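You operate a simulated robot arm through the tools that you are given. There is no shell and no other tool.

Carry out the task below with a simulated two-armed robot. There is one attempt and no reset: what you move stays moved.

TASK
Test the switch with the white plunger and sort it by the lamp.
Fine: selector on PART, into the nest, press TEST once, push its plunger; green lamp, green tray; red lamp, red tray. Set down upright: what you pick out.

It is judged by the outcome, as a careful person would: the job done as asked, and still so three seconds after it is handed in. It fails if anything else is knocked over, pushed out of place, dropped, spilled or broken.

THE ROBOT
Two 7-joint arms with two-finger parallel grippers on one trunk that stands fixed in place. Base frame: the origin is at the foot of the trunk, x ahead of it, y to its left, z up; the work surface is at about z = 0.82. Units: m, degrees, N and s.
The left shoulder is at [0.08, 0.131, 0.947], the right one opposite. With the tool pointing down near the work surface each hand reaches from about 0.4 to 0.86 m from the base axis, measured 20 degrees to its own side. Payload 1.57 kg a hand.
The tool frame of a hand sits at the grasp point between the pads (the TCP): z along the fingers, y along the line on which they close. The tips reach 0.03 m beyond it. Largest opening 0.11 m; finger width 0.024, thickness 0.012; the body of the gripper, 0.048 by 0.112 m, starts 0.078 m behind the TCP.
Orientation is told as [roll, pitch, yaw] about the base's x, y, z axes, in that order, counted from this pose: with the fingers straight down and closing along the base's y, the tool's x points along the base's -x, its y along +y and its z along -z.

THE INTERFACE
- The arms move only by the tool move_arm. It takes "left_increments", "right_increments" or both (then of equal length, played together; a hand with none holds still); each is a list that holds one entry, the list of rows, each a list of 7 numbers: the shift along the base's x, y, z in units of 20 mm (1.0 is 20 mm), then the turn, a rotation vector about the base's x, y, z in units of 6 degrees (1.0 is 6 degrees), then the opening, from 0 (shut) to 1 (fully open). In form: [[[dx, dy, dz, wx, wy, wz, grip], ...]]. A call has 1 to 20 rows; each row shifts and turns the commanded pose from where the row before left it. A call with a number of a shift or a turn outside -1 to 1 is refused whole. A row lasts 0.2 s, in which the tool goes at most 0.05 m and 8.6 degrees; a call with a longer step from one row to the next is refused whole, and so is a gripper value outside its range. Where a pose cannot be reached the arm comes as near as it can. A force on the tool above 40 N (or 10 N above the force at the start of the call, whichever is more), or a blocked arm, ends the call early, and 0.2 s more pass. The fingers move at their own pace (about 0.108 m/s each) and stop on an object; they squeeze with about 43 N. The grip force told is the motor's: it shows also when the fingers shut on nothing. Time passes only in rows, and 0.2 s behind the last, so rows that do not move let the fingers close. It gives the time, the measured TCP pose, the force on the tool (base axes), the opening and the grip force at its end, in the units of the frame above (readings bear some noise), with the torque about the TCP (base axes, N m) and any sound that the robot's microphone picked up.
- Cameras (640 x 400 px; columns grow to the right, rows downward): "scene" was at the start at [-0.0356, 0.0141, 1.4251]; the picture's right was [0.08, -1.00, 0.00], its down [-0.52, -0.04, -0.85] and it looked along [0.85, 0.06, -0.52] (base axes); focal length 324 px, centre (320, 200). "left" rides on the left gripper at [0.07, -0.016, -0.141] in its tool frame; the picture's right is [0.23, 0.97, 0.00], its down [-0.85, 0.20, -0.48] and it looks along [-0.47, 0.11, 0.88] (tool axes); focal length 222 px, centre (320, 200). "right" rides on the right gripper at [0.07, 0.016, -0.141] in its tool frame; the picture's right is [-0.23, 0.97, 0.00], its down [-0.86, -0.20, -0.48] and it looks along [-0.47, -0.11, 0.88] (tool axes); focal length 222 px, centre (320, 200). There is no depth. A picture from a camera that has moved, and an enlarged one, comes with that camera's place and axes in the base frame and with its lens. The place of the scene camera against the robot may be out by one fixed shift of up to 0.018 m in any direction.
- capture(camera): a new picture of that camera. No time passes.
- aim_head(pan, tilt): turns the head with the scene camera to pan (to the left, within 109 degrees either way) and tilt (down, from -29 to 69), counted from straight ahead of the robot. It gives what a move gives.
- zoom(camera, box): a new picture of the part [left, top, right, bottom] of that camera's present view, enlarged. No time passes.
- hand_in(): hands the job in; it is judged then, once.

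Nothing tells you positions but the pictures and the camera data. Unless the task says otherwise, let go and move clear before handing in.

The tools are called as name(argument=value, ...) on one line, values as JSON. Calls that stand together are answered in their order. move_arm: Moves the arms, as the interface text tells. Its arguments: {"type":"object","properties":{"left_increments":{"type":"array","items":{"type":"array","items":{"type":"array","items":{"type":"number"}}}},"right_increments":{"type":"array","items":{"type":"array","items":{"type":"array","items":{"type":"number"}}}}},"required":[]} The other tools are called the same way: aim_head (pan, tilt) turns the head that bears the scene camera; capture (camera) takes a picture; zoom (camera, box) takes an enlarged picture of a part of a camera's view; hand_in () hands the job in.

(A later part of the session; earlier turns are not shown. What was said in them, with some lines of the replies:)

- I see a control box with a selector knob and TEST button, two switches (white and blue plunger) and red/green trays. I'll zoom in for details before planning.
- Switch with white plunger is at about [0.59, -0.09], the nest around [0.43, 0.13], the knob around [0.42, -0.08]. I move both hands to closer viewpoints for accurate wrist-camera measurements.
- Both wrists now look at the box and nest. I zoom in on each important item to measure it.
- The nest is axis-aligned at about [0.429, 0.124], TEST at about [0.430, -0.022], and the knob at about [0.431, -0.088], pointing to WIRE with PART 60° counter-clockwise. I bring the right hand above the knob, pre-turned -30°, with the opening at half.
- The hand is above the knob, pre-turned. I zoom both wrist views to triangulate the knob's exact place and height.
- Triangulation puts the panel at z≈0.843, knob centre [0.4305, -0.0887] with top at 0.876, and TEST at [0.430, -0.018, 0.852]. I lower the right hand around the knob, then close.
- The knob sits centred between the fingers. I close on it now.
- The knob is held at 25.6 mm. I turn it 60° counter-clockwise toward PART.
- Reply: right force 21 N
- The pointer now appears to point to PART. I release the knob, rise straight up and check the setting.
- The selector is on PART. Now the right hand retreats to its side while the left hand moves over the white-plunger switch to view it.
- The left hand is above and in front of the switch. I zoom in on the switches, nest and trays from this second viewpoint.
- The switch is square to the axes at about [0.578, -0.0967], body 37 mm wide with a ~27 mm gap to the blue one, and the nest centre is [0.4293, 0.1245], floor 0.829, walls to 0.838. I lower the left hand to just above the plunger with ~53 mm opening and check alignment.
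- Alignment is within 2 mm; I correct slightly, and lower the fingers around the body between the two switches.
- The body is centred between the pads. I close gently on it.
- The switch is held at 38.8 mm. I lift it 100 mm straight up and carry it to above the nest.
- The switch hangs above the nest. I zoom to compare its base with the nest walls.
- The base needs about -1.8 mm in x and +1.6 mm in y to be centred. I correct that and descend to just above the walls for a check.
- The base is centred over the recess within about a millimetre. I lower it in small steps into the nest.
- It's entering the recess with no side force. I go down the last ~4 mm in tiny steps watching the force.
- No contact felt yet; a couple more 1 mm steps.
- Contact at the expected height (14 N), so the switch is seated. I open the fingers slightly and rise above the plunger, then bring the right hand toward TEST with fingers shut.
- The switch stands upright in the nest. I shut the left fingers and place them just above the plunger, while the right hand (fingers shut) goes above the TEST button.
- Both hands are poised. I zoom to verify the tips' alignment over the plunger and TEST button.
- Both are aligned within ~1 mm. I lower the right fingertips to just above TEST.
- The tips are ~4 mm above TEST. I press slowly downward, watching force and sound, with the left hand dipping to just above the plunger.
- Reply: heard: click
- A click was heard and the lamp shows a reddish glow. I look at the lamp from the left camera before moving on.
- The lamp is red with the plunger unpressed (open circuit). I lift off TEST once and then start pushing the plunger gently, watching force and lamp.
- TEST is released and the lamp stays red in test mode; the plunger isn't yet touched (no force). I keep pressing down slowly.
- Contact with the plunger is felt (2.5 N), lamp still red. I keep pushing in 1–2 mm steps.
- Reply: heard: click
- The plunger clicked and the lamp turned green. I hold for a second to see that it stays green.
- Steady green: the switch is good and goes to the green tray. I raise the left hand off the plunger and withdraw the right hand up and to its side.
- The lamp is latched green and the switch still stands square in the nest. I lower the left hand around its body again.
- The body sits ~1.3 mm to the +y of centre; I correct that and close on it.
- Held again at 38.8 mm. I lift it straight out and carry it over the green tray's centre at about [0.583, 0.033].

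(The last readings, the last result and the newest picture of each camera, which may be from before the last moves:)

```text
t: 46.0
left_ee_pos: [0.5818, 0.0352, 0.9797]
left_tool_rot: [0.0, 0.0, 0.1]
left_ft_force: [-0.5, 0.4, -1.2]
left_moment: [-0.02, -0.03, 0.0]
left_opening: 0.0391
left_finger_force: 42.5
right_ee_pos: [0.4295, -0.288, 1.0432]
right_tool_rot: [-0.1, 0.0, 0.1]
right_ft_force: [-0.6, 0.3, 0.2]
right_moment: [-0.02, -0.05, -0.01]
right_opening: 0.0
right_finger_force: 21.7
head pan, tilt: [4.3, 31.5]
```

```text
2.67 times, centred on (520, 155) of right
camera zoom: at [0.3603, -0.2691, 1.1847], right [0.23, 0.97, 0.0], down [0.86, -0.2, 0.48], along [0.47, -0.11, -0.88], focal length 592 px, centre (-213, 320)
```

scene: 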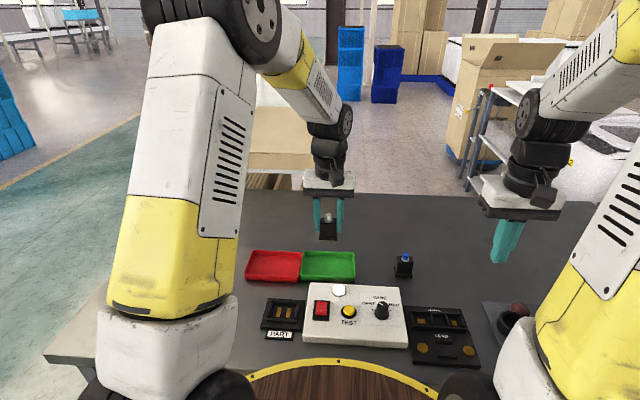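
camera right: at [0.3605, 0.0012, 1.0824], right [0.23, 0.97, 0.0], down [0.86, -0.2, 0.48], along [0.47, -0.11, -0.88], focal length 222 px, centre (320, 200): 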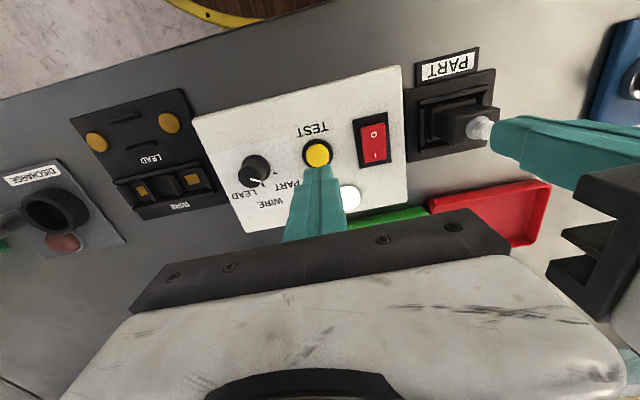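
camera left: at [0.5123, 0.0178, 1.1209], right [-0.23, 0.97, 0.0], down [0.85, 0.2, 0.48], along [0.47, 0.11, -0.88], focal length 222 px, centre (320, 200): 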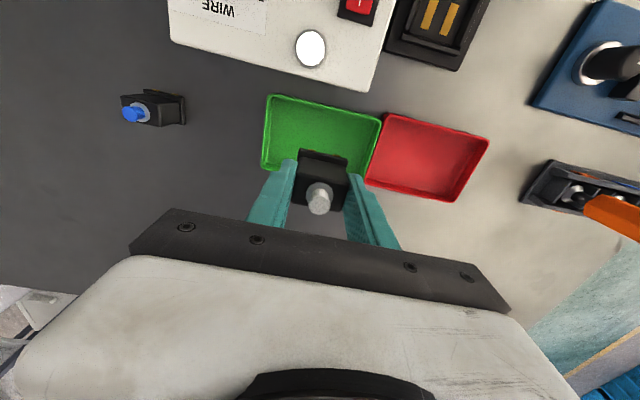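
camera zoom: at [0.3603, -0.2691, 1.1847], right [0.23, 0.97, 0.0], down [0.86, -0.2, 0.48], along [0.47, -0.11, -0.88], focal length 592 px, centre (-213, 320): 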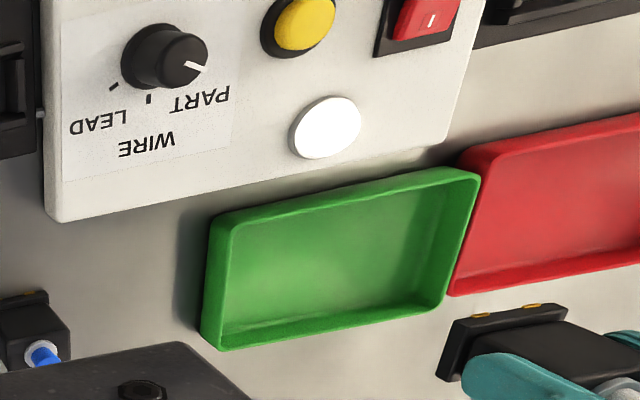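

Over the tray centre as planned, and the lamp has reset. I descend until the base is just above the tray floor.

move_arm(left_increments=[[[0.1, -0.05, -0.8, 0, 0, 0, 0.22], [0, 0, -0.9, 0, 0, 0, 0.22], [0, 0, -0.9, 0, 0, 0, 0.22], [0, 0, -0.9, 0, 0, 0, 0.22], [0, 0, -0.8, 0, 0, 0, 0.22], [0, 0, -0.4, 0, 0, 0, 0.22], [0, 0, 0, 0, 0, 0, 0.22]]])

zoom(camera="left", box=[220, 80, 420, 220])

zoom(camera="scene", box=[270, 200, 380, 300])

```text
t: 47.6
left_ee_pos: [0.5836, 0.0347, 0.8853]
left_tool_rot: [0.0, 0.0, 0.1]
left_ft_force: [0.1, -0.2, 0.7]
left_moment: [0.02, 0.0, -0.01]
left_opening: 0.039
left_finger_force: 43.2
right_ee_pos: [0.4296, -0.2883, 1.0433]
right_tool_rot: [0.0, 0.0, 0.0]
right_ft_force: [-0.2, 0.1, 0.3]
right_moment: [0.01, 0.02, 0.01]
right_opening: 0.0
right_finger_force: 21.1
head pan, tilt: [4.3, 31.5]
```

```text
2.86 times, centred on (320, 150) of left
camera zoom: at [0.5137, 0.0168, 1.0262], right [-0.23, 0.97, 0.0], down [0.85, 0.2, 0.48], along [0.47, 0.11, -0.88], focal length 635 px, centre (320, 343)
```

zoom: 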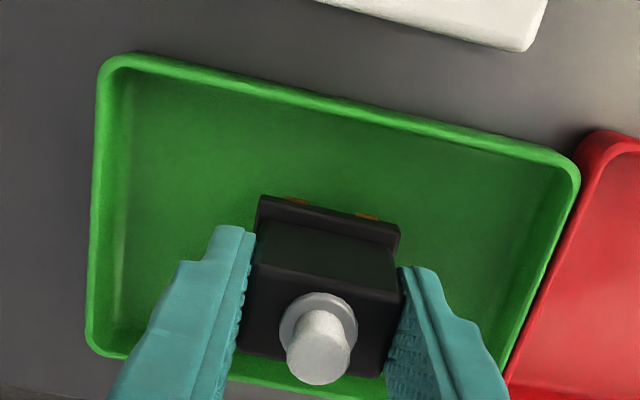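

```text
4.00 times, centred on (325, 250) of scene
camera zoom: at [-0.0356, 0.014, 1.4251], right [0.08, -1.0, 0.0], down [-0.52, -0.04, -0.85], along [0.85, 0.06, -0.52], focal length 1297 px, centre (300, 0)
```

zoom: 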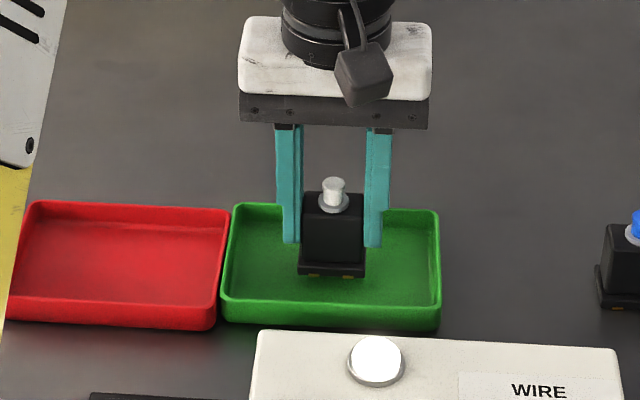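

Well within the tray. I lower the last ~10 mm in small steps and feel for the floor.

move_arm(left_increments=[[[0, 0, -0.15, 0, 0, 0, 0.22], [0, 0, -0.15, 0, 0, 0, 0.22], [0, 0, -0.1, 0, 0, 0, 0.22], [0, 0, 0, 0, 0, 0, 0.22]]])

```text
t: 48.6
left_ee_pos: [0.5844, 0.0336, 0.8767]
left_tool_rot: [-0.1, 0.0, 0.0]
left_ft_force: [0.6, -0.3, -0.6]
left_moment: [-0.03, 0.01, 0.0]
left_opening: 0.039
left_finger_force: 42.7
right_ee_pos: [0.4297, -0.2873, 1.043]
right_tool_rot: [0.1, -0.1, 0.1]
right_ft_force: [-0.1, -0.3, -0.9]
right_moment: [0.0, -0.02, 0.01]
right_opening: 0.0
right_finger_force: 21.3
head pan, tilt: [4.3, 31.5]
```

No contact yet with the base at about 0.827; a few 1 mm steps more.

move_arm(left_increments=[[[0, 0, -0.05, 0, 0, 0, 0.22], [0, 0, -0.05, 0, 0, 0, 0.22], [0, 0, 0, 0, 0, 0, 0.22]]])

```text
t: 49.4
left_ee_pos: [0.5844, 0.0316, 0.8765]
left_tool_rot: [0.0, 0.0, 0.0]
left_ft_force: [-0.6, -0.2, -1.3]
left_moment: [-0.02, 0.01, 0.02]
left_opening: 0.039
left_finger_force: 43.0
right_ee_pos: [0.4301, -0.288, 1.0431]
right_tool_rot: [0.0, 0.1, 0.0]
right_ft_force: [0.5, 0.4, 0.2]
right_moment: [-0.01, -0.01, 0.02]
right_opening: 0.0
right_finger_force: 21.4
head pan, tilt: [4.3, 31.5]
```

move_arm(left_increments=[[[0, 0, -0.05, 0, 0, 0, 0.22], [0, 0, 0, 0, 0, 0, 0.22]]])

zoom(camera="scene", box=[300, 230, 370, 290])

```text
t: 50.0
left_ee_pos: [0.5841, 0.0329, 0.8735]
left_tool_rot: [-0.1, 0.0, 0.0]
left_ft_force: [-0.8, 0.2, -0.5]
left_moment: [0.02, -0.04, 0.01]
left_opening: 0.039
left_finger_force: 42.8
right_ee_pos: [0.43, -0.2866, 1.0432]
right_tool_rot: [0.0, 0.1, -0.1]
right_ft_force: [0.1, 0.0, -0.5]
right_moment: [0.0, -0.01, 0.04]
right_opening: 0.0
right_finger_force: 21.2
head pan, tilt: [4.3, 31.5]
```

```text
6.67 times, centred on (335, 260) of scene
camera zoom: at [-0.0356, 0.014, 1.4251], right [0.08, -1.0, 0.0], down [-0.52, -0.04, -0.85], along [0.85, 0.06, -0.52], focal length 2162 px, centre (220, -200)
```

zoom: 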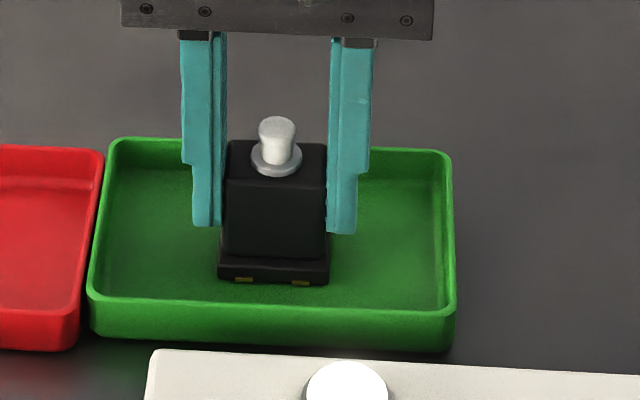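

Still free by a hair. I go down one more millimetre at a time until contact is felt.

move_arm(left_increments=[[[0, 0, -0.05, 0, 0, 0, 0.22], [0, 0, 0, 0, 0, 0, 0.22]]])

```text
t: 50.6
left_ee_pos: [0.5826, 0.033, 0.8718]
left_tool_rot: [0.0, 0.0, 0.2]
left_ft_force: [-1.5, 0.2, 3.9]
left_moment: [-0.02, 0.07, -0.03]
left_opening: 0.0393
left_finger_force: 43.0
right_ee_pos: [0.4298, -0.2869, 1.0425]
right_tool_rot: [0.0, -0.1, 0.0]
right_ft_force: [-0.4, -1.5, 0.2]
right_moment: [-0.04, 0.0, -0.03]
right_opening: 0.0
right_finger_force: 20.9
head pan, tilt: [4.3, 31.5]
```

Contact with the tray floor (3.9 N). I open gently and rise clear.

move_arm(left_increments=[[[0, 0, 0, 0, 0, 0, 0.36], [0, 0, 0, 0, 0, 0, 0.42], [0, 0, 0, 0, 0, 0, 0.478], [0, 0, 0, 0, 0, 0, 0.478], [0, 0, 0.5, 0, 0, 0, 0.478], [0, 0, 1, 0, 0, 0, 0.478], [0, 0, 1, 0, 0, 0, 0.478], [0, 0, 1, 0, 0, 0, 0.478], [0, 0, 1, 0, 0, 0, 0.478], [0, 0, 1, 0, 0, 0, 0.478], [0, 0, 1, 0, 0, 0, 0.478], [0, 0.5, 1, 0, 0, 0, 0.478], [0, 1, 0.5, 0, 0, 0, 0.478], [0, 1, 0.5, 0, 0, 0, 0.478], [0, 1, 0, 0, 0, 0, 0.478], [0, 1, 0, 0, 0, 0, 0.478], [0, 1, 0, 0, 0, 0, 0.478], [0, 1, 0, 0, 0, 0, 0.478], [0, 1, 0, 0, 0, 0, 0.478]]])

capture(camera="scene")

zoom(camera="scene", box=[240, 230, 430, 350])

capture(camera="left")

capture(camera="right")

```text
t: 54.6
left_ee_pos: [0.584, 0.1846, 1.0428]
left_tool_rot: [0.0, 0.0, 0.0]
left_ft_force: [-1.3, -0.1, -0.2]
left_moment: [-0.02, -0.01, 0.0]
left_opening: 0.0526
left_finger_force: 0.1
right_ee_pos: [0.4295, -0.2872, 1.043]
right_tool_rot: [0.0, 0.0, -0.1]
right_ft_force: [0.0, 0.9, 0.1]
right_moment: [0.03, 0.01, -0.03]
right_opening: 0.0
right_finger_force: 20.9
head pan, tilt: [4.3, 31.5]
```

```text
taken
```

scene: 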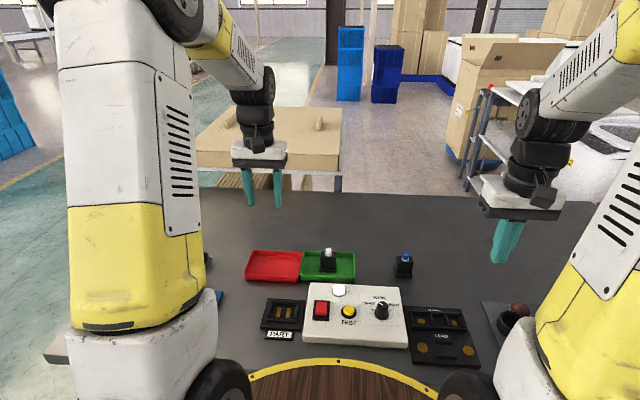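

```text
3.33 times, centred on (335, 290) of scene
camera zoom: at [-0.0357, 0.0139, 1.4251], right [0.08, -1.0, 0.0], down [-0.52, -0.04, -0.85], along [0.85, 0.06, -0.52], focal length 1081 px, centre (270, -100)
```

zoom: 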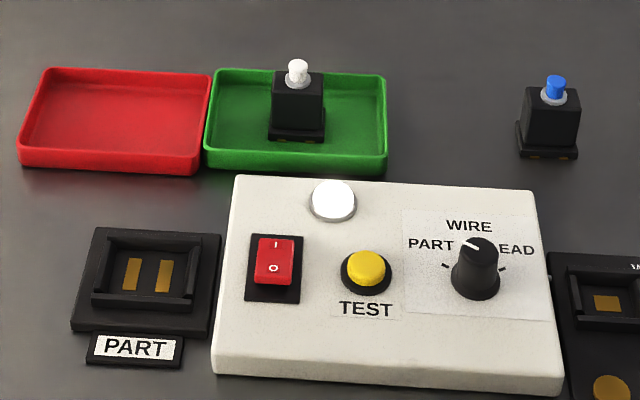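

```text
taken
camera left: at [0.5139, 0.1669, 1.1848], right [-0.23, 0.97, 0.0], down [0.85, 0.2, 0.48], along [0.47, 0.11, -0.88], focal length 222 px, centre (320, 200)
```

left: 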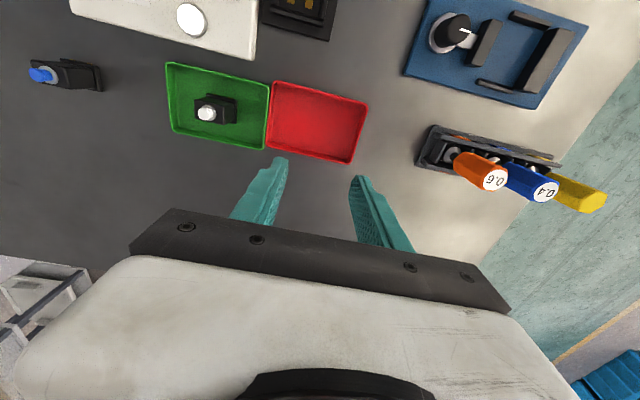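

```text
taken
camera right: at [0.3604, -0.2693, 1.1846], right [0.23, 0.97, 0.0], down [0.86, -0.2, 0.48], along [0.47, -0.11, -0.88], focal length 222 px, centre (320, 200)
```

right: 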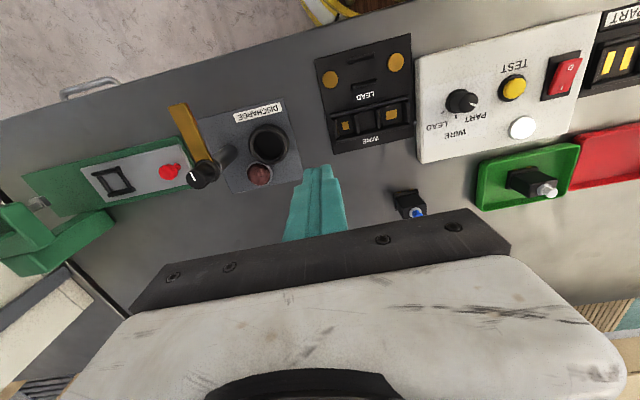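

The white-plunger switch stands upright in the green tray. The blue switch, trays and fixtures are where they were, the selector is on PART, and both hands are clear and empty, so I hand in.

hand_in()

```text
The job is handed in.
```

The switch with the white plunger tested good and now stands upright in the green tray.

I set the selector to PART, seated the switch in the nest, pressed TEST once and pushed the plunger. The lamp went red after TEST. It turned green when the plunger clicked and stayed green while I held it down.

In the last pictures nothing else had moved: the blue switch, both trays and the fixtures were where they started. Both hands were empty and clear when I handed in.
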